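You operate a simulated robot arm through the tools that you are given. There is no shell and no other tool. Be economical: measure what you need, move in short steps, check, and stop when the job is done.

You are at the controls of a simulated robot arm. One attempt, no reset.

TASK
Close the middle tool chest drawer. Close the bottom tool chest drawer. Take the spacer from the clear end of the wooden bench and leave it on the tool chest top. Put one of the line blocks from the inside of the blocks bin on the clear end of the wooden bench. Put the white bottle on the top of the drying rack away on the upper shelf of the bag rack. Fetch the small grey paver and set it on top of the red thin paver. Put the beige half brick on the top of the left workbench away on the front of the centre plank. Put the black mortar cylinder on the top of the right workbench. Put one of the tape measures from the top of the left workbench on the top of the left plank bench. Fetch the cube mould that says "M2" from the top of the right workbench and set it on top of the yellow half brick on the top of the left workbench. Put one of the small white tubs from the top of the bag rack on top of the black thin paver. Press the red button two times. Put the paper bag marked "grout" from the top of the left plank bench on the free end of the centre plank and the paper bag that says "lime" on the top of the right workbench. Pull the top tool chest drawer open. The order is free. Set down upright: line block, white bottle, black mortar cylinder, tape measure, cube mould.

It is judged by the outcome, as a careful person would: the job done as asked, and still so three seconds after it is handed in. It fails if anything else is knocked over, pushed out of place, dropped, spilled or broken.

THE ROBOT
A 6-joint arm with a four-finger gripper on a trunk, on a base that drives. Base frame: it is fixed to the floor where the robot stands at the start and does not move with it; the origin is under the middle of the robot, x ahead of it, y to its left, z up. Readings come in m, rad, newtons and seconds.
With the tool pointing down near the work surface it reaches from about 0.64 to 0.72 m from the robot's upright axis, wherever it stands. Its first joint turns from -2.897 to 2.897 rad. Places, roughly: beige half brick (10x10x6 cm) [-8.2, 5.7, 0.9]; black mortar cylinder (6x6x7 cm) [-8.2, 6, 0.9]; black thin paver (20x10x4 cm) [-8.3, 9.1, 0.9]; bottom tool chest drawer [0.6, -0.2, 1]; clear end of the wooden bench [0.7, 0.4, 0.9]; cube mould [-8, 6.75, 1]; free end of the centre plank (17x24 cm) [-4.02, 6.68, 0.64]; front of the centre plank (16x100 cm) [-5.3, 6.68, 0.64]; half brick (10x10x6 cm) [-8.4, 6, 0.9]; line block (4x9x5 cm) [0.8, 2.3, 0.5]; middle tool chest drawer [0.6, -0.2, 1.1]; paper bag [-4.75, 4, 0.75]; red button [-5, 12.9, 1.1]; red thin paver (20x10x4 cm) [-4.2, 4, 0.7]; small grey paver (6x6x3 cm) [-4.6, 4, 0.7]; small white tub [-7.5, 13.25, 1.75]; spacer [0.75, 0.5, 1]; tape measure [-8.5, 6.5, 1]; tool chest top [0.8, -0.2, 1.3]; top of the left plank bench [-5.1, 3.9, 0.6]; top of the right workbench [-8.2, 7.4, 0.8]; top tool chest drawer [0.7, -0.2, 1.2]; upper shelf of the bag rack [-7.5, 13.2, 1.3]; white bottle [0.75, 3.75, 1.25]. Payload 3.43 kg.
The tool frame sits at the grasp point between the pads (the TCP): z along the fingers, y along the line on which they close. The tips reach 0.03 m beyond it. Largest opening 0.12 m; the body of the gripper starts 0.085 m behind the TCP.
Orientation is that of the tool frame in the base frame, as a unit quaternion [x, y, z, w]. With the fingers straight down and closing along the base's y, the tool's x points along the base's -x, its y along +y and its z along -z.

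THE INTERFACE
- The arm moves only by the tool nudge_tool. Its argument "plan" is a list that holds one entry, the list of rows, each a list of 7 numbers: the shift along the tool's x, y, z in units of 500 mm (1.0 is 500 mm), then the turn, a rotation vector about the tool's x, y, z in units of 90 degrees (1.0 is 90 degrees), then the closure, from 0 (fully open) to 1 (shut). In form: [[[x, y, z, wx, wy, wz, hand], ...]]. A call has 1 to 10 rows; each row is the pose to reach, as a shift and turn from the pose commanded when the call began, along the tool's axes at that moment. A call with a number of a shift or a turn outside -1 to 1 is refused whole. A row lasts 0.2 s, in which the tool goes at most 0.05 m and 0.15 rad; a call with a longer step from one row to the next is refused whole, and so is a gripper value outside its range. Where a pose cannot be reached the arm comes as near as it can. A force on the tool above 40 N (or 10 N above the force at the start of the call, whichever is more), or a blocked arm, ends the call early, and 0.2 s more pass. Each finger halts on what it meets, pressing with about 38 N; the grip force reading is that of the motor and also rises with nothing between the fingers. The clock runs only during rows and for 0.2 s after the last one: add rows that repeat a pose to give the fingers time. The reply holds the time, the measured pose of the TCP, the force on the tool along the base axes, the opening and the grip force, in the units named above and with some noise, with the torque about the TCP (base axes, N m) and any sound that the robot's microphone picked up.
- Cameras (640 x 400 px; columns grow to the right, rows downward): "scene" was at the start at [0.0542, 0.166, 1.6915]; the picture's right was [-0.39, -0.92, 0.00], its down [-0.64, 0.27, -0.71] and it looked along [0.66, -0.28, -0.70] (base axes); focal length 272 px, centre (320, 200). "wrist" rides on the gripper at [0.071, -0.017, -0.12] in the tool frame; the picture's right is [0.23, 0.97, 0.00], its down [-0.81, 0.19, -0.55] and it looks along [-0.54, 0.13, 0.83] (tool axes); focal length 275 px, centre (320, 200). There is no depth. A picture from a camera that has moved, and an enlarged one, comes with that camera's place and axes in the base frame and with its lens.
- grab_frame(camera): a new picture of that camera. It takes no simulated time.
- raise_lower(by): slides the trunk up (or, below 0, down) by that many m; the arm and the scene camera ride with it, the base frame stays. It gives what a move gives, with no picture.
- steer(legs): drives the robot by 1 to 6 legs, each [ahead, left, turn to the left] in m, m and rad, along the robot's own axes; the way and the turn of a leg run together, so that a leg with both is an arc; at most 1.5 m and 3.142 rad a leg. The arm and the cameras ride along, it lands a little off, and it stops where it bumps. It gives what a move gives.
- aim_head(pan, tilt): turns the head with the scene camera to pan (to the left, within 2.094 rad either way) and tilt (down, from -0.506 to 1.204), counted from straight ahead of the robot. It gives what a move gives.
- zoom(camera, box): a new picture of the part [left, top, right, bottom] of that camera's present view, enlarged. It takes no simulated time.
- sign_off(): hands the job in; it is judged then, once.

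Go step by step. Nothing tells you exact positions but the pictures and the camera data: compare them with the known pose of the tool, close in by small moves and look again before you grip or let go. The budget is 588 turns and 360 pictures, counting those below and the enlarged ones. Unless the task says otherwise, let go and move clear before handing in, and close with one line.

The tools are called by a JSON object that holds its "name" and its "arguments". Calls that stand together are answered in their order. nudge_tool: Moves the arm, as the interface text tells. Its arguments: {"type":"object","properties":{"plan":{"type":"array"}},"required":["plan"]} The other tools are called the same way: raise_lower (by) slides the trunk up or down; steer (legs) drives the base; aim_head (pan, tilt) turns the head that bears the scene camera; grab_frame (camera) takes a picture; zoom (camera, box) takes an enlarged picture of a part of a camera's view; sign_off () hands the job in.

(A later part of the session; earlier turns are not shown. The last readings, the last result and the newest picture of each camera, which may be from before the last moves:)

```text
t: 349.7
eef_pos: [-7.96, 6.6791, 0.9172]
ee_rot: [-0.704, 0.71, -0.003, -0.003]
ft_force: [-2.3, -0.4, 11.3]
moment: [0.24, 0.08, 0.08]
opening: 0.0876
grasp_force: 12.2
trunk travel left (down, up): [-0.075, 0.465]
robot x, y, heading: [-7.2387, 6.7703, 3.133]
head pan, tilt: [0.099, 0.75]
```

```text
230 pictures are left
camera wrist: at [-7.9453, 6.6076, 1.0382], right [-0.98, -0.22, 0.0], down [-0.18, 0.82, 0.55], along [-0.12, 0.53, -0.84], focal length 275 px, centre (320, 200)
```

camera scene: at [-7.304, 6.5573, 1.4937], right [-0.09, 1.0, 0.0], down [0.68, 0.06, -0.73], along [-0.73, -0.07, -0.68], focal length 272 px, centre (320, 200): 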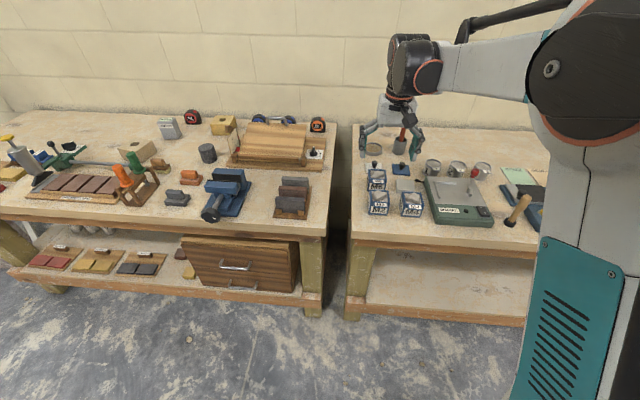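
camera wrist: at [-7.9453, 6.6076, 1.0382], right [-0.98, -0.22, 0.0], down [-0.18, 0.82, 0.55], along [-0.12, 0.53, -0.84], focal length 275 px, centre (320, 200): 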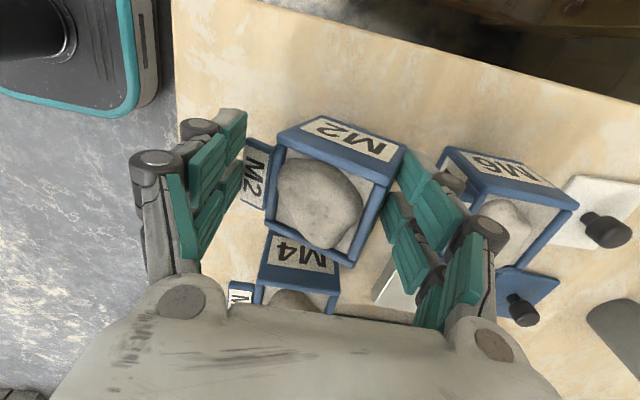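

A finger is touching the mould's front tag. Lift a bit, re-centre 7 mm toward the front with 10 cm opening.

{"name": "nudge_tool", "arguments": {"plan": [[[0, 0, -0.04, 0, 0, 0, 0.3], [0, 0, -0.08, 0, 0, 0, 0.2], [0, -0.014, -0.08, 0, 0, 0, 0.17]]]}}

{"name": "grab_frame", "arguments": {"camera": "wrist"}}

{"name": "zoom", "arguments": {"camera": "scene", "box": [360, 150, 440, 230]}}

```text
t: 350.5
eef_pos: [-7.9525, 6.6798, 0.9583]
ee_rot: [-0.705, 0.71, -0.004, -0.002]
ft_force: [1.0, 0.0, -0.4]
moment: [0.01, -0.01, -0.02]
opening: 0.0997
grasp_force: 0.1
trunk travel left (down, up): [-0.075, 0.465]
robot x, y, heading: [-7.2348, 6.7657, 3.134]
head pan, tilt: [0.099, 0.75]
```

```text
229 pictures are left
camera wrist: at [-7.9376, 6.6104, 1.0794], right [-0.98, -0.22, 0.0], down [-0.19, 0.82, 0.55], along [-0.12, 0.53, -0.84], focal length 275 px, centre (320, 200)
```

wrist: 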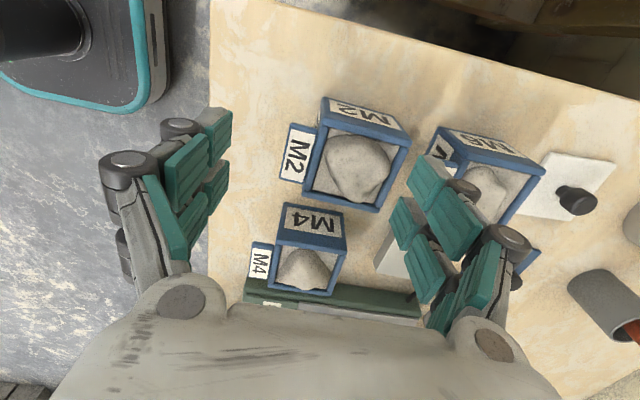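

```text
5.00 times, centred on (400, 190) of scene
camera zoom: at [-7.3042, 6.5573, 1.4936], right [-0.09, 1.0, 0.0], down [0.68, 0.06, -0.73], along [-0.73, -0.07, -0.68], focal length 1361 px, centre (-80, 250)
```

zoom: 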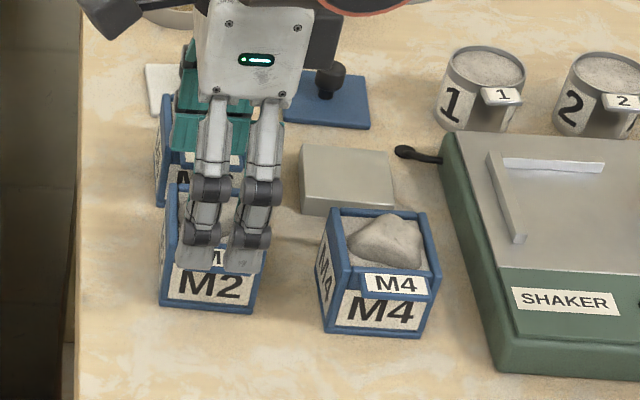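

The front tag makes front/back gripping tight; side faces are clean with ~4 cm to M4. I'll raise and yaw back to grip along y.

{"name": "nudge_tool", "arguments": {"plan": [[[0, 0, -0.08, 0, 0, 0, 0.17], [0, 0, -0.14, 0, 0, -0.09, 0.17], [0, 0, -0.14, 0, 0, -0.18, 0.17], [0, 0, -0.14, 0, 0, -0.27, 0.17], [0, 0, -0.14, 0, 0, -0.36, 0.17], [0, 0, -0.14, 0, 0, -0.45, 0.17], [0, 0, -0.14, 0, 0, -0.54, 0.17], [0, 0, -0.14, 0, 0, -0.63, 0.2], [0, 0, -0.14, 0, 0, -0.72, 0.25], [0, 0, -0.14, 0, 0, -0.81, 0.25]]]}}

{"name": "nudge_tool", "arguments": {"plan": [[[0.0, 0, 0, 0, 0, -0.09, 0.25], [0.0, 0, 0, 0, 0, -0.18, 0.25]]]}}

{"name": "grab_frame", "arguments": {"camera": "wrist"}}

```text
t: 352.7
eef_pos: [-7.9539, 6.6809, 1.0285]
ee_rot: [0.988, -0.152, 0.001, 0.003]
ft_force: [-1.2, 0.4, -0.3]
moment: [-0.03, 0.01, 0.0]
opening: 0.0899
grasp_force: 0.0
trunk travel left (down, up): [-0.075, 0.465]
robot x, y, heading: [-7.2348, 6.766, 3.136]
head pan, tilt: [0.099, 0.75]
```

```text
t: 353.3
eef_pos: [-7.9539, 6.6803, 1.0293]
ee_rot: [1.0, -0.012, 0.001, 0.004]
ft_force: [0.2, 0.0, 0.6]
moment: [-0.01, 0.0, 0.01]
opening: 0.0901
grasp_force: 0.0
trunk travel left (down, up): [-0.075, 0.465]
robot x, y, heading: [-7.2397, 6.7617, 3.137]
head pan, tilt: [0.099, 0.75]
```

```text
227 pictures are left
camera wrist: at [-7.8827, 6.697, 1.1494], right [0.21, -0.98, 0.01], down [-0.82, -0.17, 0.55], along [-0.54, -0.12, -0.83], focal length 275 px, centre (320, 200)
```

wrist: 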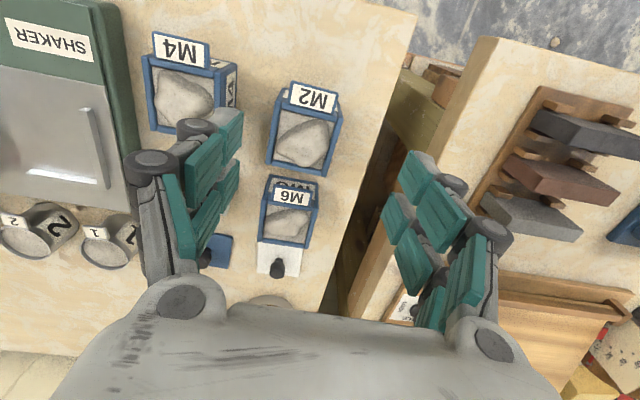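

{"name": "nudge_tool", "arguments": {"plan": [[[-0.016, -0.01, 0.06, 0, 0, 0, 0.25], [-0.03, -0.02, 0.12, 0, 0, 0, 0.25]]]}}

{"name": "grab_frame", "arguments": {"camera": "wrist"}}

```text
t: 353.9
eef_pos: [-7.9684, 6.6922, 0.9671]
ee_rot: [1.0, -0.012, 0.001, 0.004]
ft_force: [-0.2, -0.6, 0.3]
moment: [-0.02, -0.01, 0.0]
opening: 0.0899
grasp_force: 0.2
trunk travel left (down, up): [-0.075, 0.465]
robot x, y, heading: [-7.2392, 6.7667, 3.139]
head pan, tilt: [0.099, 0.75]
```

```text
226 pictures are left
camera wrist: at [-7.8968, 6.7077, 1.0881], right [0.21, -0.98, 0.01], down [-0.82, -0.17, 0.55], along [-0.54, -0.12, -0.83], focal length 275 px, centre (320, 200)
```

wrist: 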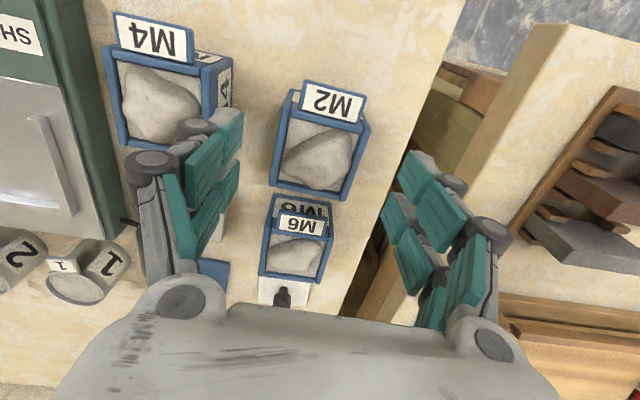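

{"name": "nudge_tool", "arguments": {"plan": [[[0, 0.006, 0, 0, 0, 0, 0.34], [0, 0.006, 0.05, 0, 0, 0, 0.34], [0, 0.006, 0.09, 0, 0, 0, 0.34]]]}}

{"name": "grab_frame", "arguments": {"camera": "wrist"}}

```text
t: 354.7
eef_pos: [-7.9682, 6.6869, 0.9239]
ee_rot: [1.0, -0.012, 0.001, 0.003]
ft_force: [0.5, -0.4, -0.3]
moment: [0.0, -0.03, 0.0]
opening: 0.0792
grasp_force: 0.0
trunk travel left (down, up): [-0.075, 0.465]
robot x, y, heading: [-7.2399, 6.7657, 3.136]
head pan, tilt: [0.099, 0.75]
```

```text
225 pictures are left
camera wrist: at [-7.8977, 6.7038, 1.0432], right [0.21, -0.98, 0.01], down [-0.82, -0.17, 0.55], along [-0.54, -0.12, -0.83], focal length 275 px, centre (320, 200)
```

wrist: 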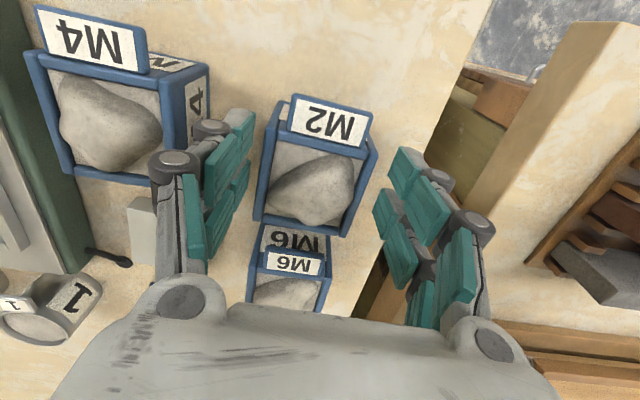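

{"name": "nudge_tool", "arguments": {"plan": [[[0, 0, 0.02, 0, 0, 0, 0.34], [0, 0, 0.032, 0, 0, 0, 0.4], [0, 0, 0.032, 0, 0, 0, 0.55], [0, 0, 0.032, 0, 0, 0, 0.8], [0, 0, 0.032, 0, 0, 0, 0.95], [0, 0, 0.032, 0, 0, 0, 0.95]]]}}

{"name": "nudge_tool", "arguments": {"plan": [[[0, 0, -0.05, 0, 0, 0, 0.95], [0, 0, -0.13, 0, 0, 0, 0.95], [0, 0, -0.22, 0, 0, 0, 0.95], [0, 0, -0.3, 0, 0, 0, 0.95]]]}}

{"name": "grab_frame", "arguments": {"camera": "wrist"}}

```text
t: 356.1
eef_pos: [-7.9673, 6.6861, 0.9075]
ee_rot: [1.0, -0.011, 0.0, 0.002]
ft_force: [-1.4, 3.0, 3.9]
moment: [0.28, 0.06, 0.05]
opening: 0.0618
grasp_force: 37.9
trunk travel left (down, up): [-0.075, 0.465]
robot x, y, heading: [-7.2365, 6.7674, 3.129]
head pan, tilt: [0.099, 0.75]
```

```text
t: 357.1
eef_pos: [-7.9685, 6.6896, 1.0558]
ee_rot: [1.0, -0.012, 0.001, 0.004]
ft_force: [0.9, 0.8, -3.3]
moment: [0.01, -0.02, 0.01]
opening: 0.0618
grasp_force: 38.0
trunk travel left (down, up): [-0.075, 0.465]
robot x, y, heading: [-7.2372, 6.7666, 3.135]
head pan, tilt: [0.099, 0.75]
```

```text
224 pictures are left
camera wrist: at [-7.8977, 6.7056, 1.1765], right [0.21, -0.98, 0.01], down [-0.82, -0.17, 0.55], along [-0.54, -0.12, -0.83], focal length 275 px, centre (320, 200)
```

wrist: 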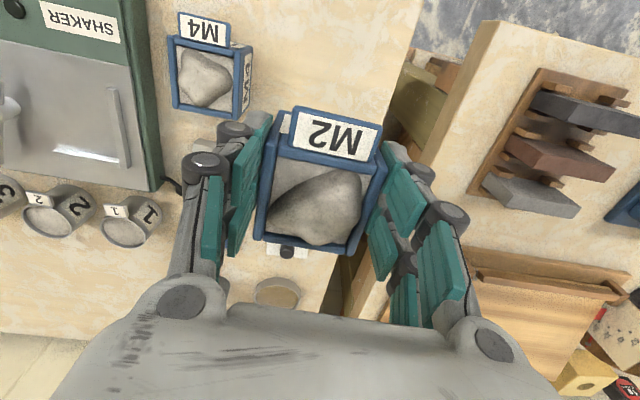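

M2 mould in hand. Raise, strafe to the yellow brick (≈(-8.41, 6.01)) and approach.

{"name": "raise_lower", "arguments": {"by": 0.2}}

{"name": "steer", "arguments": {"legs": [[0, 0.68, 0.005], [0.3, 0, 0]]}}

{"name": "grab_frame", "arguments": {"camera": "wrist"}}

{"name": "aim_head", "arguments": {"pan": 0.1, "tilt": 0.75}}

{"name": "grab_frame", "arguments": {"camera": "scene"}}

```text
t: 359.3
eef_pos: [-7.9684, 6.689, 1.2547]
ee_rot: [1.0, -0.013, 0.001, 0.004]
ft_force: [-0.2, 0.4, -4.2]
moment: [0.04, -0.04, 0.04]
opening: 0.0618
grasp_force: 38.0
trunk travel left (down, up): [-0.275, 0.265]
robot x, y, heading: [-7.2443, 6.7654, 3.137]
head pan, tilt: [0.099, 0.75]
```

```text
t: 364.7
eef_pos: [-8.2733, 6.0028, 1.2546]
ee_rot: [1.0, -0.013, 0.002, 0.003]
ft_force: [-0.2, 0.2, -3.8]
moment: [0.01, -0.06, -0.01]
opening: 0.0617
grasp_force: 38.1
trunk travel left (down, up): [-0.275, 0.265]
robot x, y, heading: [-7.5418, 6.0786, 3.134]
head pan, tilt: [0.099, 0.75]
```

```text
223 pictures are left
camera wrist: at [-8.2017, 6.0188, 1.3755], right [0.2, -0.98, 0.01], down [-0.82, -0.17, 0.55], along [-0.54, -0.12, -0.83], focal length 275 px, centre (320, 200)
```

wrist: 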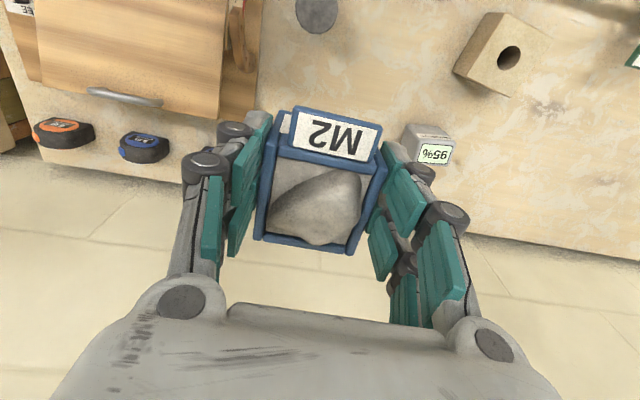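

```text
t: 365.3
eef_pos: [-8.2725, 6.0023, 1.2559]
ee_rot: [1.0, -0.013, 0.001, 0.004]
ft_force: [-0.9, 0.3, -5.6]
moment: [0.01, -0.03, 0.01]
opening: 0.0615
grasp_force: 38.2
trunk travel left (down, up): [-0.275, 0.265]
robot x, y, heading: [-7.541, 6.0789, 3.131]
head pan, tilt: [0.099, 0.75]
```

```text
222 pictures are left
camera scene: at [-7.6073, 5.8695, 1.6936], right [-0.09, 1.0, 0.0], down [0.68, 0.06, -0.73], along [-0.73, -0.07, -0.68], focal length 272 px, centre (320, 200)
```

scene: 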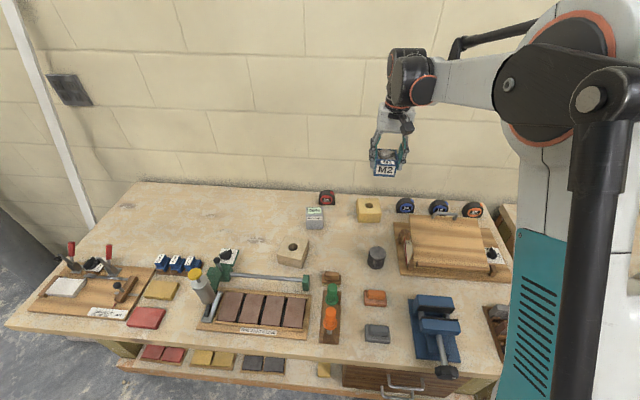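

Brick top centre ≈(-8.43, 6.00, 0.915). I'll test how far the vertical tool can extend at this height.

{"name": "nudge_tool", "arguments": {"plan": [[[-0.06, 0, 0, 0, 0, 0, 0.95], [-0.12, 0, 0, 0, 0, 0, 0.95], [-0.18, 0, 0, 0, 0, 0, 0.95], [-0.24, 0, 0, 0, 0, 0, 0.95], [-0.31, 0, 0, 0, 0, 0, 0.95]]]}}

```text
t: 366.5
eef_pos: [-8.4301, 6.0045, 1.2518]
ee_rot: [1.0, -0.014, 0.002, 0.003]
ft_force: [0.1, 0.1, -3.6]
moment: [0.01, -0.08, -0.01]
opening: 0.0621
grasp_force: 37.0
trunk travel left (down, up): [-0.275, 0.265]
robot x, y, heading: [-7.5404, 6.0812, 3.135]
head pan, tilt: [0.099, 0.75]
```

Reach is fine. Lower with the trunk toward the brick and check alignment.

{"name": "raise_lower", "arguments": {"by": -0.22}}

{"name": "zoom", "arguments": {"camera": "scene", "box": [290, 80, 450, 200]}}

{"name": "grab_frame", "arguments": {"camera": "wrist"}}

```text
t: 368.9
eef_pos: [-8.4293, 6.0055, 1.0356]
ee_rot: [1.0, -0.013, 0.001, 0.003]
ft_force: [0.1, 0.2, -2.3]
moment: [0.0, 0.0, 0.02]
opening: 0.062
grasp_force: 37.8
trunk travel left (down, up): [-0.055, 0.485]
robot x, y, heading: [-7.5434, 6.0785, 3.134]
head pan, tilt: [0.099, 0.75]
```

```text
3.33 times, centred on (370, 140) of scene
camera zoom: at [-7.6074, 5.8696, 1.4737], right [-0.09, 1.0, 0.0], down [0.68, 0.06, -0.73], along [-0.73, -0.07, -0.68], focal length 907 px, centre (153, 400)
```

zoom: 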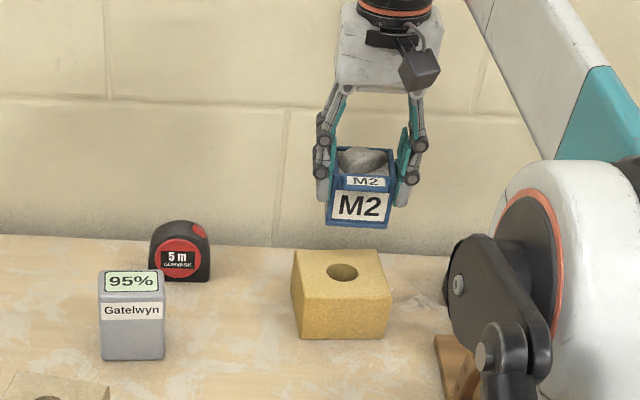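

```text
220 pictures are left
camera wrist: at [-8.3579, 6.0212, 1.1542], right [0.2, -0.98, 0.01], down [-0.82, -0.17, 0.55], along [-0.54, -0.12, -0.83], focal length 275 px, centre (320, 200)
```

wrist: 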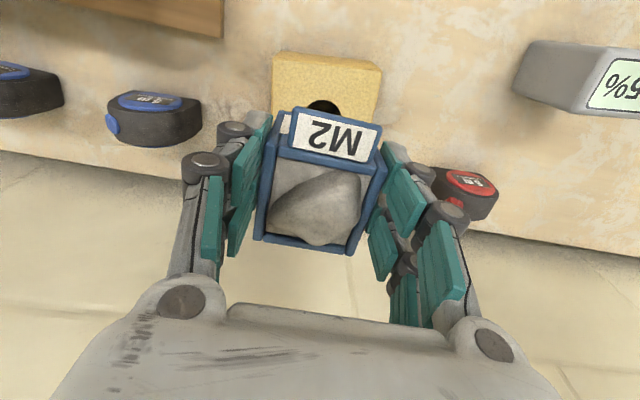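

{"name": "nudge_tool", "arguments": {"plan": [[[0, 0.004, 0.05, 0, 0, 0, 0.95], [0, 0.006, 0.1, 0, 0, 0, 0.95], [0, 0.006, 0.115, 0, 0, 0, 0.95], [0, 0.006, 0.125, 0, 0, 0, 0.95], [0, 0.006, 0.135, 0, 0, 0, 0.95], [0, 0.006, 0.145, 0, 0, 0, 0.95], [0, 0.006, 0.155, 0, 0, 0, 0.95], [0, 0.006, 0.165, 0, 0, 0, 0.95]]]}}

{"name": "zoom", "arguments": {"camera": "scene", "box": [290, 80, 450, 200]}}

```text
t: 370.7
eef_pos: [-8.4244, 6.0009, 0.9558]
ee_rot: [1.0, -0.014, 0.001, 0.004]
ft_force: [0.8, 0.0, 27.9]
moment: [0.05, -0.02, -0.02]
opening: 0.0619
grasp_force: 38.3
trunk travel left (down, up): [-0.055, 0.485]
robot x, y, heading: [-7.5395, 6.0808, 3.131]
head pan, tilt: [0.099, 0.75]
```

```text
3.33 times, centred on (370, 140) of scene
camera zoom: at [-7.604, 5.8699, 1.474], right [-0.09, 1.0, 0.0], down [0.68, 0.06, -0.73], along [-0.73, -0.07, -0.68], focal length 907 px, centre (153, 400)
```

zoom: 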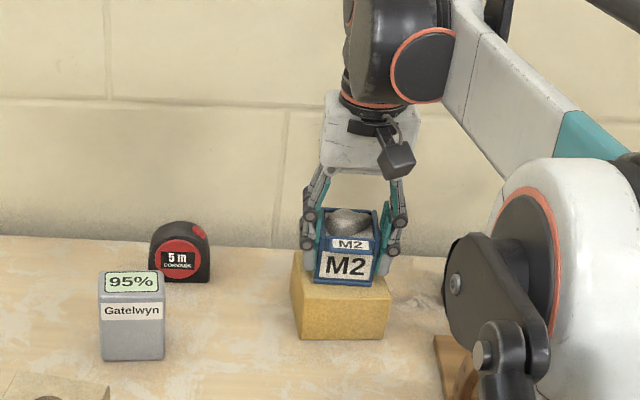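

Mould is seated on the yellow brick. Release and lift.

{"name": "nudge_tool", "arguments": {"plan": [[[0, 0, -0.006, 0, 0, 0, 0.95], [0, 0, -0.008, 0, 0, 0, 0.45], [0, 0, -0.008, 0, 0, 0, 0.3], [0, 0, -0.008, 0, 0, 0, 0.3], [0, 0, -0.06, 0, 0, 0, 0.3], [0, 0, -0.14, 0, 0, 0, 0.3], [0, 0, -0.22, 0, 0, 0, 0.3], [0, 0, -0.3, 0, 0, 0, 0.3]]]}}

{"name": "zoom", "arguments": {"camera": "scene", "box": [260, 80, 500, 260]}}

{"name": "grab_frame", "arguments": {"camera": "wrist"}}

```text
t: 372.5
eef_pos: [-8.4148, 6.0046, 1.0987]
ee_rot: [1.0, -0.013, 0.0, 0.005]
ft_force: [0.8, 0.1, 0.7]
moment: [0.0, 0.1, -0.02]
opening: 0.0843
grasp_force: 0.2
out of reach, approached as far as the arm can: row 8
trunk travel left (down, up): [-0.055, 0.485]
robot x, y, heading: [-7.5402, 6.0772, 3.129]
head pan, tilt: [0.099, 0.75]
```

```text
2.22 times, centred on (380, 170) of scene
camera zoom: at [-7.6042, 5.8699, 1.474], right [-0.09, 1.0, 0.0], down [0.68, 0.06, -0.73], along [-0.73, -0.07, -0.68], focal length 605 px, centre (187, 267)
```

zoom: 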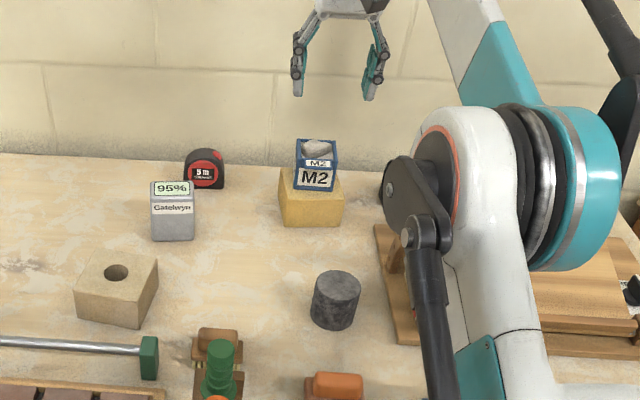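

```text
217 pictures are left
camera wrist: at [-8.3435, 6.0208, 1.2191], right [0.2, -0.98, 0.01], down [-0.82, -0.17, 0.55], along [-0.54, -0.12, -0.83], focal length 275 px, centre (320, 200)
```

wrist: 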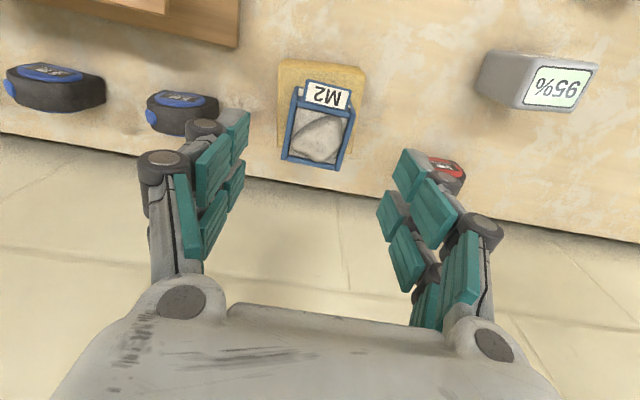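

Mould stands well on the brick. Next the black cylinder at ≈(-8.17, 6.02), top z≈0.925. Back the base so the tool is above it.

{"name": "steer", "arguments": {"legs": [[-0.245, -0.015, 0.01]]}}

{"name": "grab_frame", "arguments": {"camera": "wrist"}}

```text
t: 374.3
eef_pos: [-8.1645, 6.0108, 1.0963]
ee_rot: [1.0, -0.009, 0.0, 0.004]
ft_force: [0.0, 1.0, -0.3]
moment: [-0.02, -0.01, 0.0]
opening: 0.0839
grasp_force: 0.0
trunk travel left (down, up): [-0.055, 0.485]
robot x, y, heading: [-7.2874, 6.0926, 3.143]
head pan, tilt: [0.099, 0.75]
```

```text
216 pictures are left
camera wrist: at [-8.0926, 6.0275, 1.2168], right [0.21, -0.98, 0.01], down [-0.82, -0.17, 0.55], along [-0.54, -0.12, -0.83], focal length 275 px, centre (320, 200)
```

wrist: 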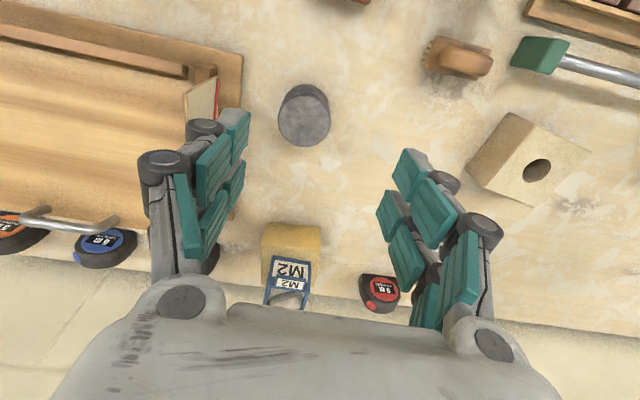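

{"name": "nudge_tool", "arguments": {"plan": [[[-0.02, -0.014, 0.07, 0, 0, 0, 0.3], [-0.038, -0.026, 0.14, 0, 0, 0, 0.3], [-0.038, -0.026, 0.22, 0, 0, 0, 0.3], [-0.038, -0.026, 0.28, 0, 0, 0, 0.3]]]}}

{"name": "grab_frame", "arguments": {"camera": "wrist"}}

```text
t: 375.3
eef_pos: [-8.1815, 6.0218, 0.956]
ee_rot: [1.0, -0.009, 0.001, 0.004]
ft_force: [-0.2, 0.4, 0.3]
moment: [0.0, 0.01, -0.01]
opening: 0.0839
grasp_force: 0.1
trunk travel left (down, up): [-0.055, 0.485]
robot x, y, heading: [-7.2923, 6.0933, 3.137]
head pan, tilt: [0.099, 0.75]
```

```text
215 pictures are left
camera wrist: at [-8.111, 6.0383, 1.0758], right [0.21, -0.98, 0.01], down [-0.82, -0.17, 0.55], along [-0.54, -0.12, -0.83], focal length 275 px, centre (320, 200)
```

wrist: 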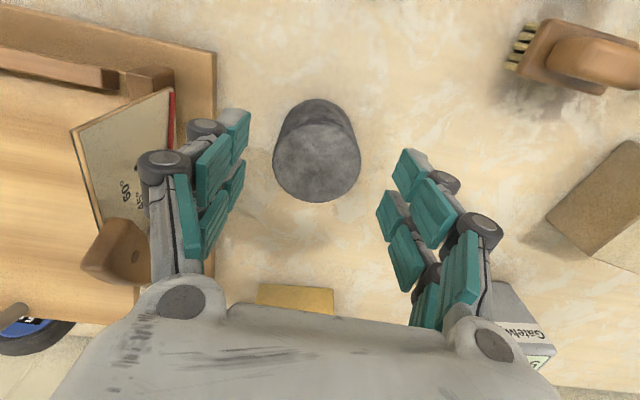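

{"name": "nudge_tool", "arguments": {"plan": [[[0, 0, 0.06, 0, 0, 0, 0.3], [0, 0, 0.112, 0, 0, 0, 0.3], [0, 0, 0.112, 0, 0, 0, 0.45], [0, 0, 0.112, 0, 0, 0, 0.7], [0, 0, 0.112, 0, 0, 0, 0.95], [0, 0, 0.112, 0, 0, 0, 0.95], [0, 0, 0.112, 0, 0, 0, 0.95]]]}}

{"name": "nudge_tool", "arguments": {"plan": [[[0, 0, -0.05, 0, 0, 0, 0.95], [0, 0, -0.13, 0, 0, 0, 0.95], [0, 0, -0.22, 0, 0, 0, 0.95], [0, 0, -0.3, 0, 0, 0, 0.95], [0, 0, -0.38, 0, 0, 0, 0.95]]]}}

{"name": "grab_frame", "arguments": {"camera": "wrist"}}

```text
t: 376.9
eef_pos: [-8.1827, 6.0203, 0.9024]
ee_rot: [1.0, -0.009, 0.001, 0.004]
ft_force: [1.7, -0.8, 1.3]
moment: [-0.1, -0.01, 0.0]
opening: 0.0588
grasp_force: 38.1
trunk travel left (down, up): [-0.055, 0.485]
robot x, y, heading: [-7.2882, 6.0967, -3.146]
head pan, tilt: [0.099, 0.75]
```

```text
t: 378.1
eef_pos: [-8.1704, 6.0238, 1.0884]
ee_rot: [1.0, -0.008, 0.001, 0.004]
ft_force: [-0.8, 0.4, -3.5]
moment: [-0.01, -0.05, 0.02]
opening: 0.0586
grasp_force: 38.0
out of reach, approached as far as the arm can: row 4, 5
trunk travel left (down, up): [-0.055, 0.485]
robot x, y, heading: [-7.2892, 6.0953, 3.143]
head pan, tilt: [0.099, 0.75]
```

```text
214 pictures are left
camera wrist: at [-8.0996, 6.0412, 1.2086], right [0.21, -0.98, 0.01], down [-0.82, -0.17, 0.55], along [-0.54, -0.12, -0.83], focal length 275 px, centre (320, 200)
```

wrist: 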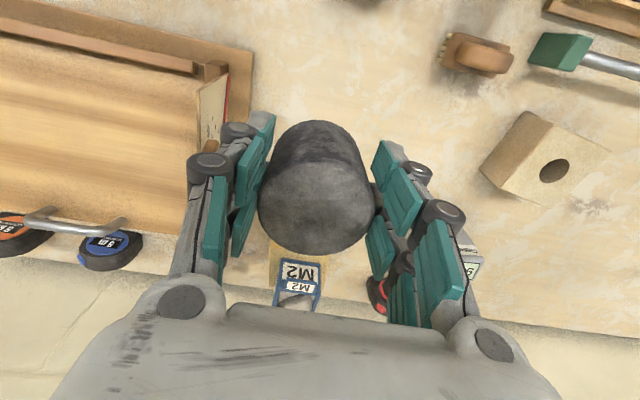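

Cylinder held. Carry it to the open rear strip of the right workbench, about (-8.35, 7.15).

{"name": "raise_lower", "arguments": {"by": 0.2}}

{"name": "steer", "arguments": {"legs": [[0, -1.126, 0], [0.18, 0, 0]]}}

{"name": "aim_head", "arguments": {"pan": 0.0, "tilt": 0.75}}

{"name": "grab_frame", "arguments": {"camera": "scene"}}

{"name": "grab_frame", "arguments": {"camera": "wrist"}}

```text
t: 380.3
eef_pos: [-8.1717, 6.0246, 1.2879]
ee_rot: [1.0, -0.008, 0.001, 0.004]
ft_force: [-0.2, -0.1, -2.5]
moment: [0.01, -0.05, 0.0]
opening: 0.0586
grasp_force: 38.6
trunk travel left (down, up): [-0.255, 0.285]
robot x, y, heading: [-7.2911, 6.0949, 3.141]
head pan, tilt: [0.099, 0.75]
```

```text
t: 387.1
eef_pos: [-8.3507, 7.1665, 1.287]
ee_rot: [1.0, -0.015, 0.001, 0.003]
ft_force: [-0.4, -1.3, -3.8]
moment: [0.0, -0.08, 0.0]
opening: 0.0587
grasp_force: 37.4
trunk travel left (down, up): [-0.255, 0.285]
robot x, y, heading: [-7.4661, 7.222, 3.13]
head pan, tilt: [0.099, 0.75]
```

```text
t: 387.8
eef_pos: [-8.352, 7.1666, 1.2882]
ee_rot: [1.0, -0.016, 0.001, 0.004]
ft_force: [0.2, 0.1, -3.4]
moment: [0.01, -0.04, -0.01]
opening: 0.0585
grasp_force: 37.5
trunk travel left (down, up): [-0.255, 0.285]
robot x, y, heading: [-7.4655, 7.2222, 3.135]
head pan, tilt: [0.0, 0.75]
```

```text
213 pictures are left
camera scene: at [-7.5348, 7.0225, 1.6736], right [0.01, 1.0, 0.0], down [0.68, -0.01, -0.73], along [-0.73, 0.01, -0.68], focal length 272 px, centre (320, 200)
```

scene: 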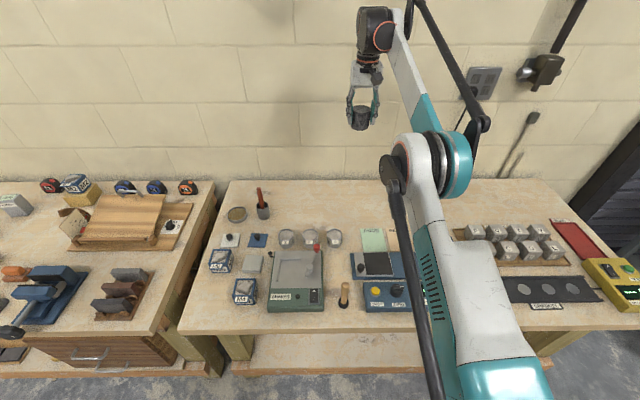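

```text
212 pictures are left
camera wrist: at [-8.2792, 7.182, 1.4082], right [0.2, -0.98, 0.01], down [-0.82, -0.16, 0.55], along [-0.54, -0.12, -0.83], focal length 275 px, centre (320, 200)
```

wrist: 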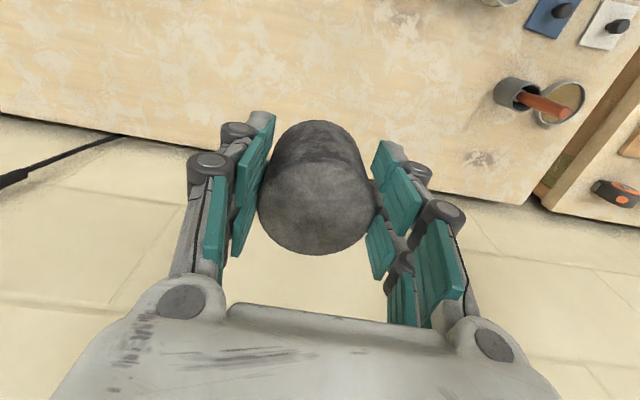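

{"name": "raise_lower", "arguments": {"by": -0.25}}

{"name": "nudge_tool", "arguments": {"plan": [[[0, 0, 0.08, 0, 0, 0, 0.95], [0, 0, 0.16, 0, 0, 0, 0.95], [0, 0, 0.22, 0, 0, 0, 0.95], [0, 0, 0.24, 0, 0, 0, 0.95], [0, 0, 0.25, 0, 0, 0, 0.95], [0, 0, 0.26, 0, 0, 0, 0.95], [0, 0, 0.27, 0, 0, 0, 0.95], [0, 0, 0.28, 0, 0, 0, 0.95], [0, 0, 0.29, 0, 0, 0, 0.95], [0, 0, 0.3, 0, 0, 0, 0.95]]]}}

{"name": "grab_frame", "arguments": {"camera": "scene"}}

```text
t: 390.4
eef_pos: [-8.3503, 7.1663, 1.0372]
ee_rot: [1.0, -0.015, 0.001, 0.004]
ft_force: [-0.3, 0.2, -2.4]
moment: [0.0, -0.08, 0.0]
opening: 0.0587
grasp_force: 38.0
trunk travel left (down, up): [-0.005, 0.535]
robot x, y, heading: [-7.4676, 7.2245, 3.131]
head pan, tilt: [0.0, 0.75]
```

```text
t: 392.6
eef_pos: [-8.3469, 7.1651, 0.8901]
ee_rot: [1.0, -0.016, 0.001, 0.003]
ft_force: [-0.8, 0.6, 28.7]
moment: [0.04, 0.23, -0.16]
opening: 0.0588
grasp_force: 37.9
trunk travel left (down, up): [-0.005, 0.535]
robot x, y, heading: [-7.465, 7.2241, 3.131]
head pan, tilt: [0.0, 0.75]
```

```text
211 pictures are left
camera scene: at [-7.5313, 7.0228, 1.4239], right [0.01, 1.0, 0.0], down [0.68, -0.01, -0.73], along [-0.73, 0.01, -0.68], focal length 272 px, centre (320, 200)
```

scene: 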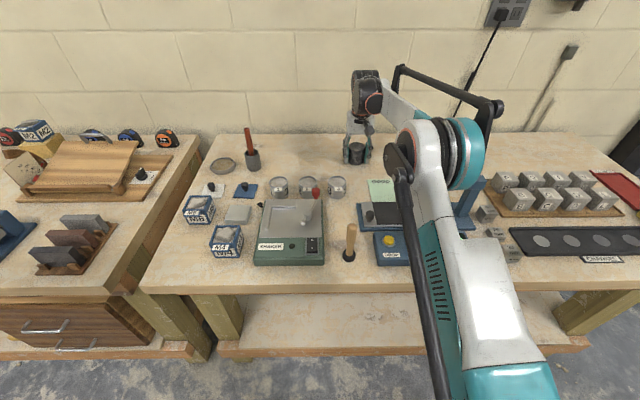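

Contact on the bench. Release and lift.

{"name": "nudge_tool", "arguments": {"plan": [[[0, 0, -0.006, 0, 0, 0, 0.95], [0, 0, -0.01, 0, 0, 0, 0.45], [0, 0, -0.01, 0, 0, 0, 0.3], [0, 0, -0.01, 0, 0, 0, 0.3], [0, 0, -0.06, 0, 0, 0, 0.3], [0, 0, -0.14, 0, 0, 0, 0.3], [0, 0, -0.22, 0, 0, 0, 0.3], [0, 0, -0.3, 0, 0, 0, 0.3]]]}}

{"name": "grab_frame", "arguments": {"camera": "wrist"}}

```text
t: 394.4
eef_pos: [-8.3488, 7.1686, 1.0391]
ee_rot: [1.0, -0.015, 0.0, 0.004]
ft_force: [-0.6, 0.7, 0.3]
moment: [-0.02, 0.04, 0.01]
opening: 0.0841
grasp_force: 0.2
out of reach, approached as far as the arm can: row 8
trunk travel left (down, up): [-0.005, 0.535]
robot x, y, heading: [-7.4636, 7.2232, 3.135]
head pan, tilt: [0.0, 0.75]
```

```text
210 pictures are left
camera wrist: at [-8.278, 7.1849, 1.1599], right [0.2, -0.98, 0.01], down [-0.82, -0.16, 0.55], along [-0.54, -0.12, -0.83], focal length 275 px, centre (320, 200)
```

wrist: 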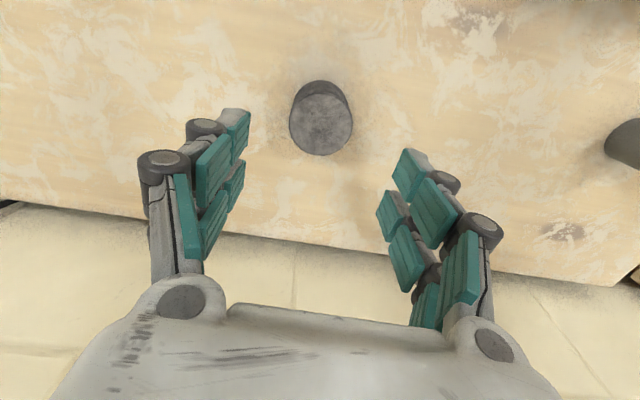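

Cylinder stands upright. Next the beige half brick near (-8.18, 5.73).

{"name": "raise_lower", "arguments": {"by": 0.2}}

{"name": "steer", "arguments": {"legs": [[-0.15, 0.72, 0.005], [0, 0.72, 0]]}}

{"name": "grab_frame", "arguments": {"camera": "wrist"}}

{"name": "grab_frame", "arguments": {"camera": "scene"}}

```text
t: 396.6
eef_pos: [-8.3502, 7.1688, 1.2395]
ee_rot: [1.0, -0.016, 0.001, 0.003]
ft_force: [-0.8, -1.4, -0.5]
moment: [0.0, -0.06, 0.02]
opening: 0.0839
grasp_force: 0.1
trunk travel left (down, up): [-0.205, 0.335]
robot x, y, heading: [-7.4663, 7.2257, 3.128]
head pan, tilt: [0.0, 0.75]
```

```text
t: 404.2
eef_pos: [-8.2294, 5.7267, 1.2379]
ee_rot: [1.0, -0.023, 0.0, 0.003]
ft_force: [0.2, -0.8, -0.1]
moment: [0.01, 0.01, 0.0]
opening: 0.0838
grasp_force: 0.0
trunk travel left (down, up): [-0.205, 0.335]
robot x, y, heading: [-7.3453, 5.7691, 3.114]
head pan, tilt: [0.0, 0.75]
```

```text
209 pictures are left
camera wrist: at [-8.157, 5.7413, 1.3587], right [0.18, -0.98, 0.01], down [-0.82, -0.15, 0.55], along [-0.54, -0.11, -0.83], focal length 275 px, centre (320, 200)
```

wrist: 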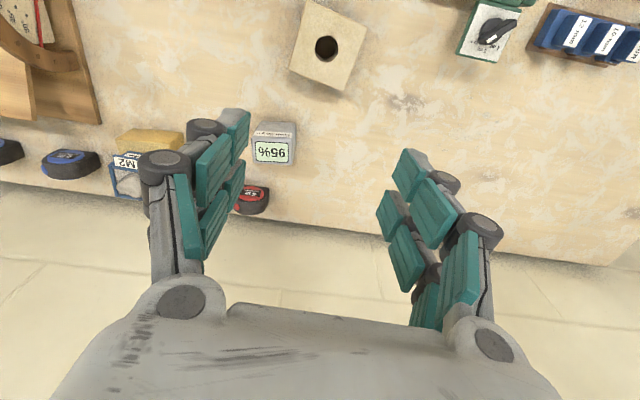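

```text
208 pictures are left
camera scene: at [-7.4151, 5.5667, 1.6236], right [0.03, 1.0, 0.0], down [0.68, -0.02, -0.73], along [-0.73, 0.02, -0.68], focal length 272 px, centre (320, 200)
```

scene: 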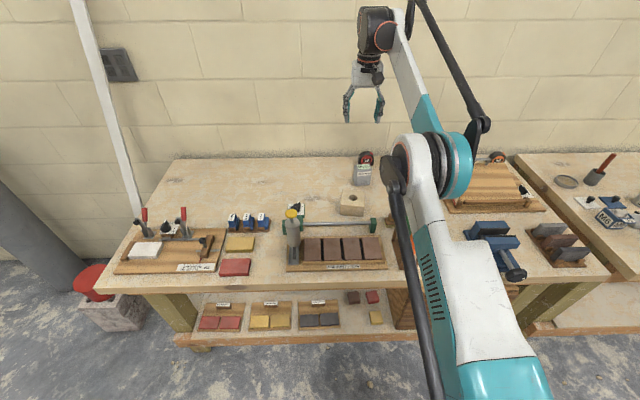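

{"name": "nudge_tool", "arguments": {"plan": [[[0.04, 0.005, 0.08, 0, 0, 0.03, 0], [0.08, 0.01, 0.16, 0, 0, 0.03, 0], [0.08, 0.01, 0.24, 0, 0, 0.03, 0], [0.08, 0.01, 0.32, 0, 0, 0.03, 0]]]}}

{"name": "grab_frame", "arguments": {"camera": "wrist"}}

```text
t: 405.2
eef_pos: [-8.1864, 5.7179, 1.0734]
ee_rot: [0.999, -0.047, 0.001, 0.004]
ft_force: [-0.2, 0.1, -0.3]
moment: [0.0, -0.04, 0.02]
opening: 0.1199
grasp_force: 0.1
trunk travel left (down, up): [-0.205, 0.335]
robot x, y, heading: [-7.3425, 5.7662, 3.108]
head pan, tilt: [0.0, 0.75]
```

```text
207 pictures are left
camera wrist: at [-8.1144, 5.7302, 1.1945], right [0.14, -0.99, 0.01], down [-0.83, -0.11, 0.55], along [-0.55, -0.08, -0.83], focal length 275 px, centre (320, 200)
```

wrist: 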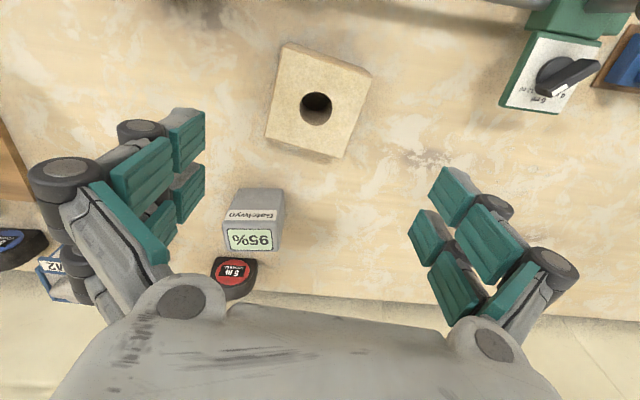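

Brick is aligned and centred. Descend and grip it across y.

{"name": "nudge_tool", "arguments": {"plan": [[[0, -0.006, 0.08, 0, 0, 0, 0], [0, -0.006, 0.16, 0, 0, 0, 0], [0, -0.006, 0.22, 0, 0, 0, 0], [0, -0.006, 0.25, 0, 0, 0, 0]]]}}

{"name": "grab_frame", "arguments": {"camera": "wrist"}}

```text
t: 406.2
eef_pos: [-8.1862, 5.7214, 0.9521]
ee_rot: [0.999, -0.047, 0.002, 0.004]
ft_force: [-1.2, 0.5, 0.2]
moment: [-0.01, 0.02, -0.01]
opening: 0.1201
grasp_force: 0.0
trunk travel left (down, up): [-0.205, 0.335]
robot x, y, heading: [-7.3482, 5.7659, 3.107]
head pan, tilt: [0.0, 0.75]
```

```text
206 pictures are left
camera wrist: at [-8.1141, 5.7334, 1.0719], right [0.14, -0.99, 0.01], down [-0.83, -0.11, 0.55], along [-0.55, -0.08, -0.83], focal length 275 px, centre (320, 200)
```

wrist: 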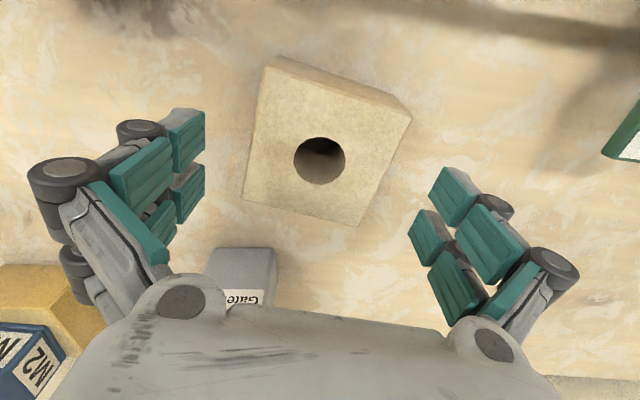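

{"name": "nudge_tool", "arguments": {"plan": [[[0, 0, 0.05, 0, 0, 0, 0], [0, 0, 0.1, 0, 0, 0, 0], [0, 0, 0.1, 0, 0, 0, 0.2], [0, 0, 0.1, 0, 0, 0, 0.4], [0, 0, 0.1, 0, 0, 0, 0.6], [0, 0, 0.1, 0, 0, 0, 0.7], [0, 0, 0.1, 0, 0, 0, 0.7]]]}}

{"name": "nudge_tool", "arguments": {"plan": [[[0, 0, -0.05, 0, 0, 0, 0.8], [0, 0, -0.13, 0, 0, 0, 0.8], [0, 0, -0.22, 0, 0, 0, 0.8], [0, 0, -0.3, 0, 0, 0, 0.8]]]}}

{"name": "grab_frame", "arguments": {"camera": "wrist"}}

```text
t: 407.8
eef_pos: [-8.1852, 5.7206, 0.9033]
ee_rot: [0.999, -0.048, 0.001, 0.005]
ft_force: [-0.3, 0.8, 6.9]
moment: [0.31, -0.19, -0.27]
opening: 0.0917
grasp_force: 38.0
trunk travel left (down, up): [-0.205, 0.335]
robot x, y, heading: [-7.3439, 5.768, 3.112]
head pan, tilt: [0.0, 0.75]
```

```text
t: 408.8
eef_pos: [-8.1898, 5.7196, 1.05]
ee_rot: [0.999, -0.047, 0.001, 0.004]
ft_force: [-0.3, -0.2, -7.8]
moment: [0.0, -0.03, 0.02]
opening: 0.0919
grasp_force: 37.9
trunk travel left (down, up): [-0.205, 0.335]
robot x, y, heading: [-7.3446, 5.7688, 3.112]
head pan, tilt: [0.0, 0.75]
```

```text
205 pictures are left
camera wrist: at [-8.1175, 5.7317, 1.1697], right [0.14, -0.99, 0.01], down [-0.83, -0.11, 0.55], along [-0.55, -0.08, -0.83], focal length 275 px, centre (320, 200)
```

wrist: 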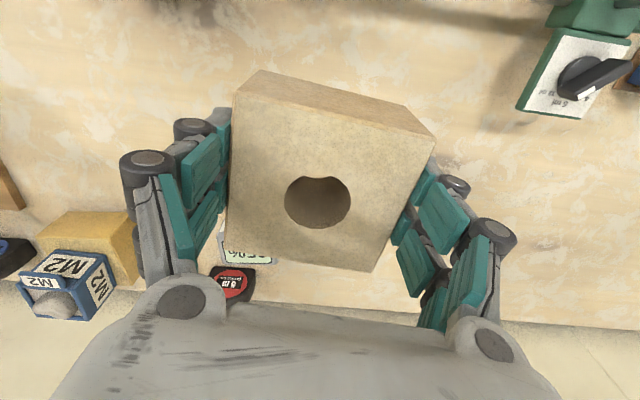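

Brick held. Raise, back off a little and look toward the centre plank behind me.

{"name": "raise_lower", "arguments": {"by": 0.2}}

{"name": "steer", "arguments": {"legs": [[-0.3, 0, 0.03]]}}

{"name": "aim_head", "arguments": {"pan": -2.09, "tilt": 0.5}}

{"name": "grab_frame", "arguments": {"camera": "scene"}}

{"name": "aim_head", "arguments": {"pan": 2.09, "tilt": 0.5}}

{"name": "grab_frame", "arguments": {"camera": "scene"}}

```text
t: 410.9
eef_pos: [-8.1903, 5.7194, 1.2483]
ee_rot: [0.999, -0.047, 0.002, 0.004]
ft_force: [0.1, -0.1, -8.5]
moment: [0.0, -0.08, 0.01]
opening: 0.0918
grasp_force: 37.7
trunk travel left (down, up): [-0.405, 0.135]
robot x, y, heading: [-7.3452, 5.7683, 3.114]
head pan, tilt: [0.0, 0.75]
```

```text
t: 413.0
eef_pos: [-7.8855, 5.6913, 1.2497]
ee_rot: [0.999, -0.033, 0.001, 0.004]
ft_force: [0.8, -0.6, -7.3]
moment: [0.02, -0.04, 0.01]
opening: 0.0918
grasp_force: 38.2
trunk travel left (down, up): [-0.405, 0.135]
robot x, y, heading: [-7.0449, 5.7625, 3.142]
head pan, tilt: [0.0, 0.75]
```

```text
t: 415.0
eef_pos: [-7.8865, 5.6918, 1.2493]
ee_rot: [0.999, -0.032, 0.002, 0.003]
ft_force: [-0.6, 0.1, -8.5]
moment: [-0.02, -0.04, -0.01]
opening: 0.0921
grasp_force: 37.7
trunk travel left (down, up): [-0.405, 0.135]
robot x, y, heading: [-7.0455, 5.7634, 3.14]
head pan, tilt: [-2.089, 0.499]
```

```text
204 pictures are left
camera scene: at [-6.9803, 5.6392, 1.8456], right [0.87, -0.5, 0.0], down [-0.24, -0.42, -0.88], along [0.44, 0.76, -0.48], focal length 272 px, centre (320, 200)
```

scene: 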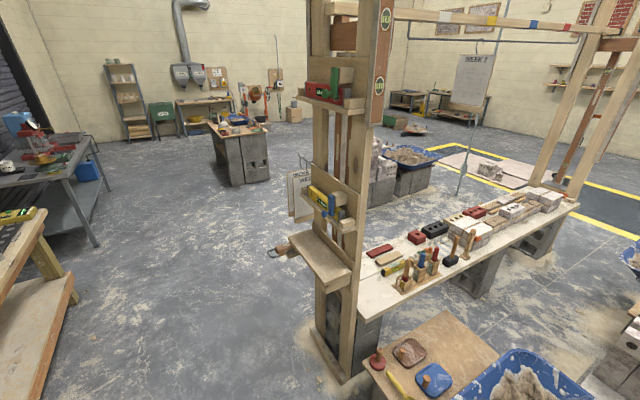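

```text
t: 418.4
eef_pos: [-7.8869, 5.6915, 1.2484]
ee_rot: [0.999, -0.034, 0.002, 0.003]
ft_force: [-0.2, -0.1, -8.3]
moment: [-0.01, -0.05, 0.0]
opening: 0.0917
grasp_force: 38.1
trunk travel left (down, up): [-0.405, 0.135]
robot x, y, heading: [-7.0449, 5.7658, 3.142]
head pan, tilt: [2.089, 0.499]
```

```text
203 pictures are left
camera scene: at [-6.9805, 5.4811, 1.8456], right [-0.87, -0.49, 0.0], down [-0.24, 0.42, -0.88], along [0.43, -0.76, -0.48], focal length 272 px, centre (320, 200)
```

scene: 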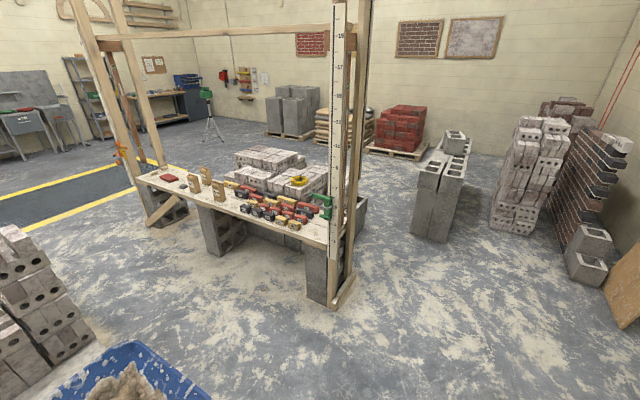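

{"name": "aim_head", "arguments": {"pan": -2.09, "tilt": 0.5}}

{"name": "zoom", "arguments": {"camera": "scene", "box": [300, 170, 620, 350]}}

```text
t: 421.8
eef_pos: [-7.8869, 5.6913, 1.2475]
ee_rot: [0.999, -0.033, 0.002, 0.004]
ft_force: [-0.6, -0.5, -7.4]
moment: [-0.01, -0.05, -0.01]
opening: 0.0919
grasp_force: 38.1
trunk travel left (down, up): [-0.405, 0.135]
robot x, y, heading: [-7.0404, 5.7648, 3.14]
head pan, tilt: [-2.089, 0.499]
```

```text
2.00 times, centred on (460, 260) of scene
camera zoom: at [-6.9804, 5.6392, 1.8456], right [0.87, -0.5, 0.0], down [-0.24, -0.42, -0.88], along [0.44, 0.76, -0.48], focal length 544 px, centre (40, 80)
```

zoom: 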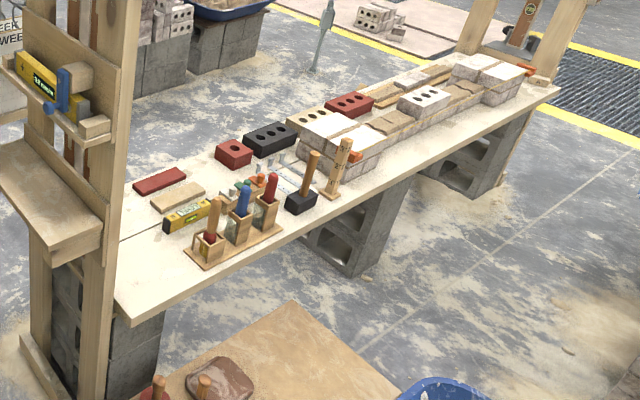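

The plank's south side is crowded; the "front" strip at y≈6.68 is on the north side, which is open floor. I'll go around via x≈-7.0 to the north and face south.

{"name": "steer", "arguments": {"legs": [[0, -1.0, 0], [0, -0.95, 0], [0, 0, 1.571]]}}

{"name": "aim_head", "arguments": {"pan": 0.9, "tilt": 0.5}}

{"name": "grab_frame", "arguments": {"camera": "scene"}}

```text
t: 435.4
eef_pos: [-6.9753, 6.8712, 1.2488]
ee_rot: [0.728, 0.685, 0.002, 0.002]
ft_force: [0.6, -0.4, -7.5]
moment: [0.08, 0.01, 0.02]
opening: 0.0918
grasp_force: 37.8
trunk travel left (down, up): [-0.405, 0.135]
robot x, y, heading: [-7.0486, 7.714, -1.568]
head pan, tilt: [-2.089, 0.499]
```

```text
t: 437.9
eef_pos: [-6.975, 6.8711, 1.2493]
ee_rot: [0.728, 0.685, 0.003, 0.002]
ft_force: [-0.5, 0.0, -8.1]
moment: [0.07, 0.04, -0.02]
opening: 0.0918
grasp_force: 37.8
trunk travel left (down, up): [-0.405, 0.135]
robot x, y, heading: [-7.055, 7.7157, -1.568]
head pan, tilt: [0.901, 0.499]
```

```text
201 pictures are left
camera scene: at [-6.7793, 7.676, 1.8455], right [-0.62, -0.79, 0.0], down [-0.38, 0.3, -0.88], along [0.69, -0.54, -0.48], focal length 272 px, centre (320, 200)
```

scene: 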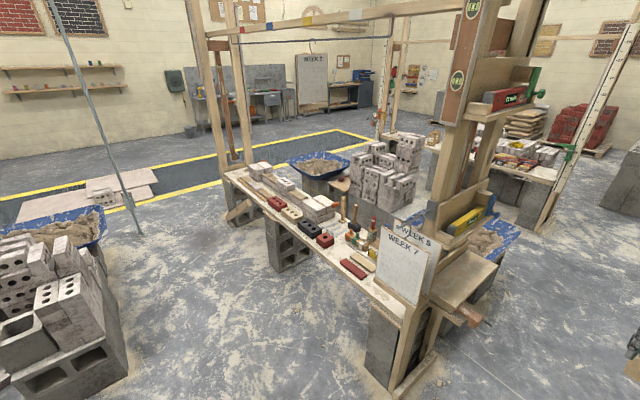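

{"name": "zoom", "arguments": {"camera": "scene", "box": [200, 140, 440, 300]}}

```text
2.50 times, centred on (320, 220) of scene
camera zoom: at [-6.7793, 7.676, 1.8455], right [-0.62, -0.79, 0.0], down [-0.38, 0.3, -0.88], along [0.69, -0.54, -0.48], focal length 680 px, centre (320, 150)
```

zoom: 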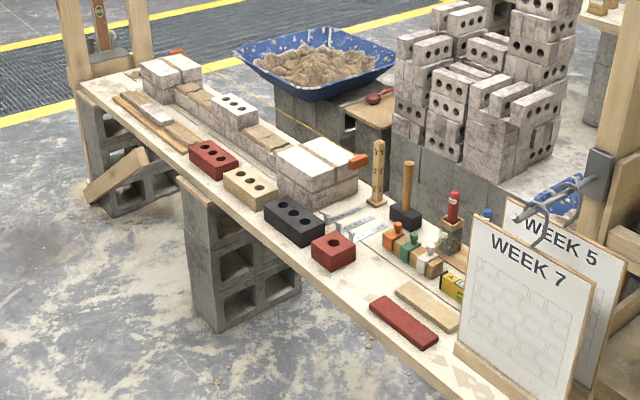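

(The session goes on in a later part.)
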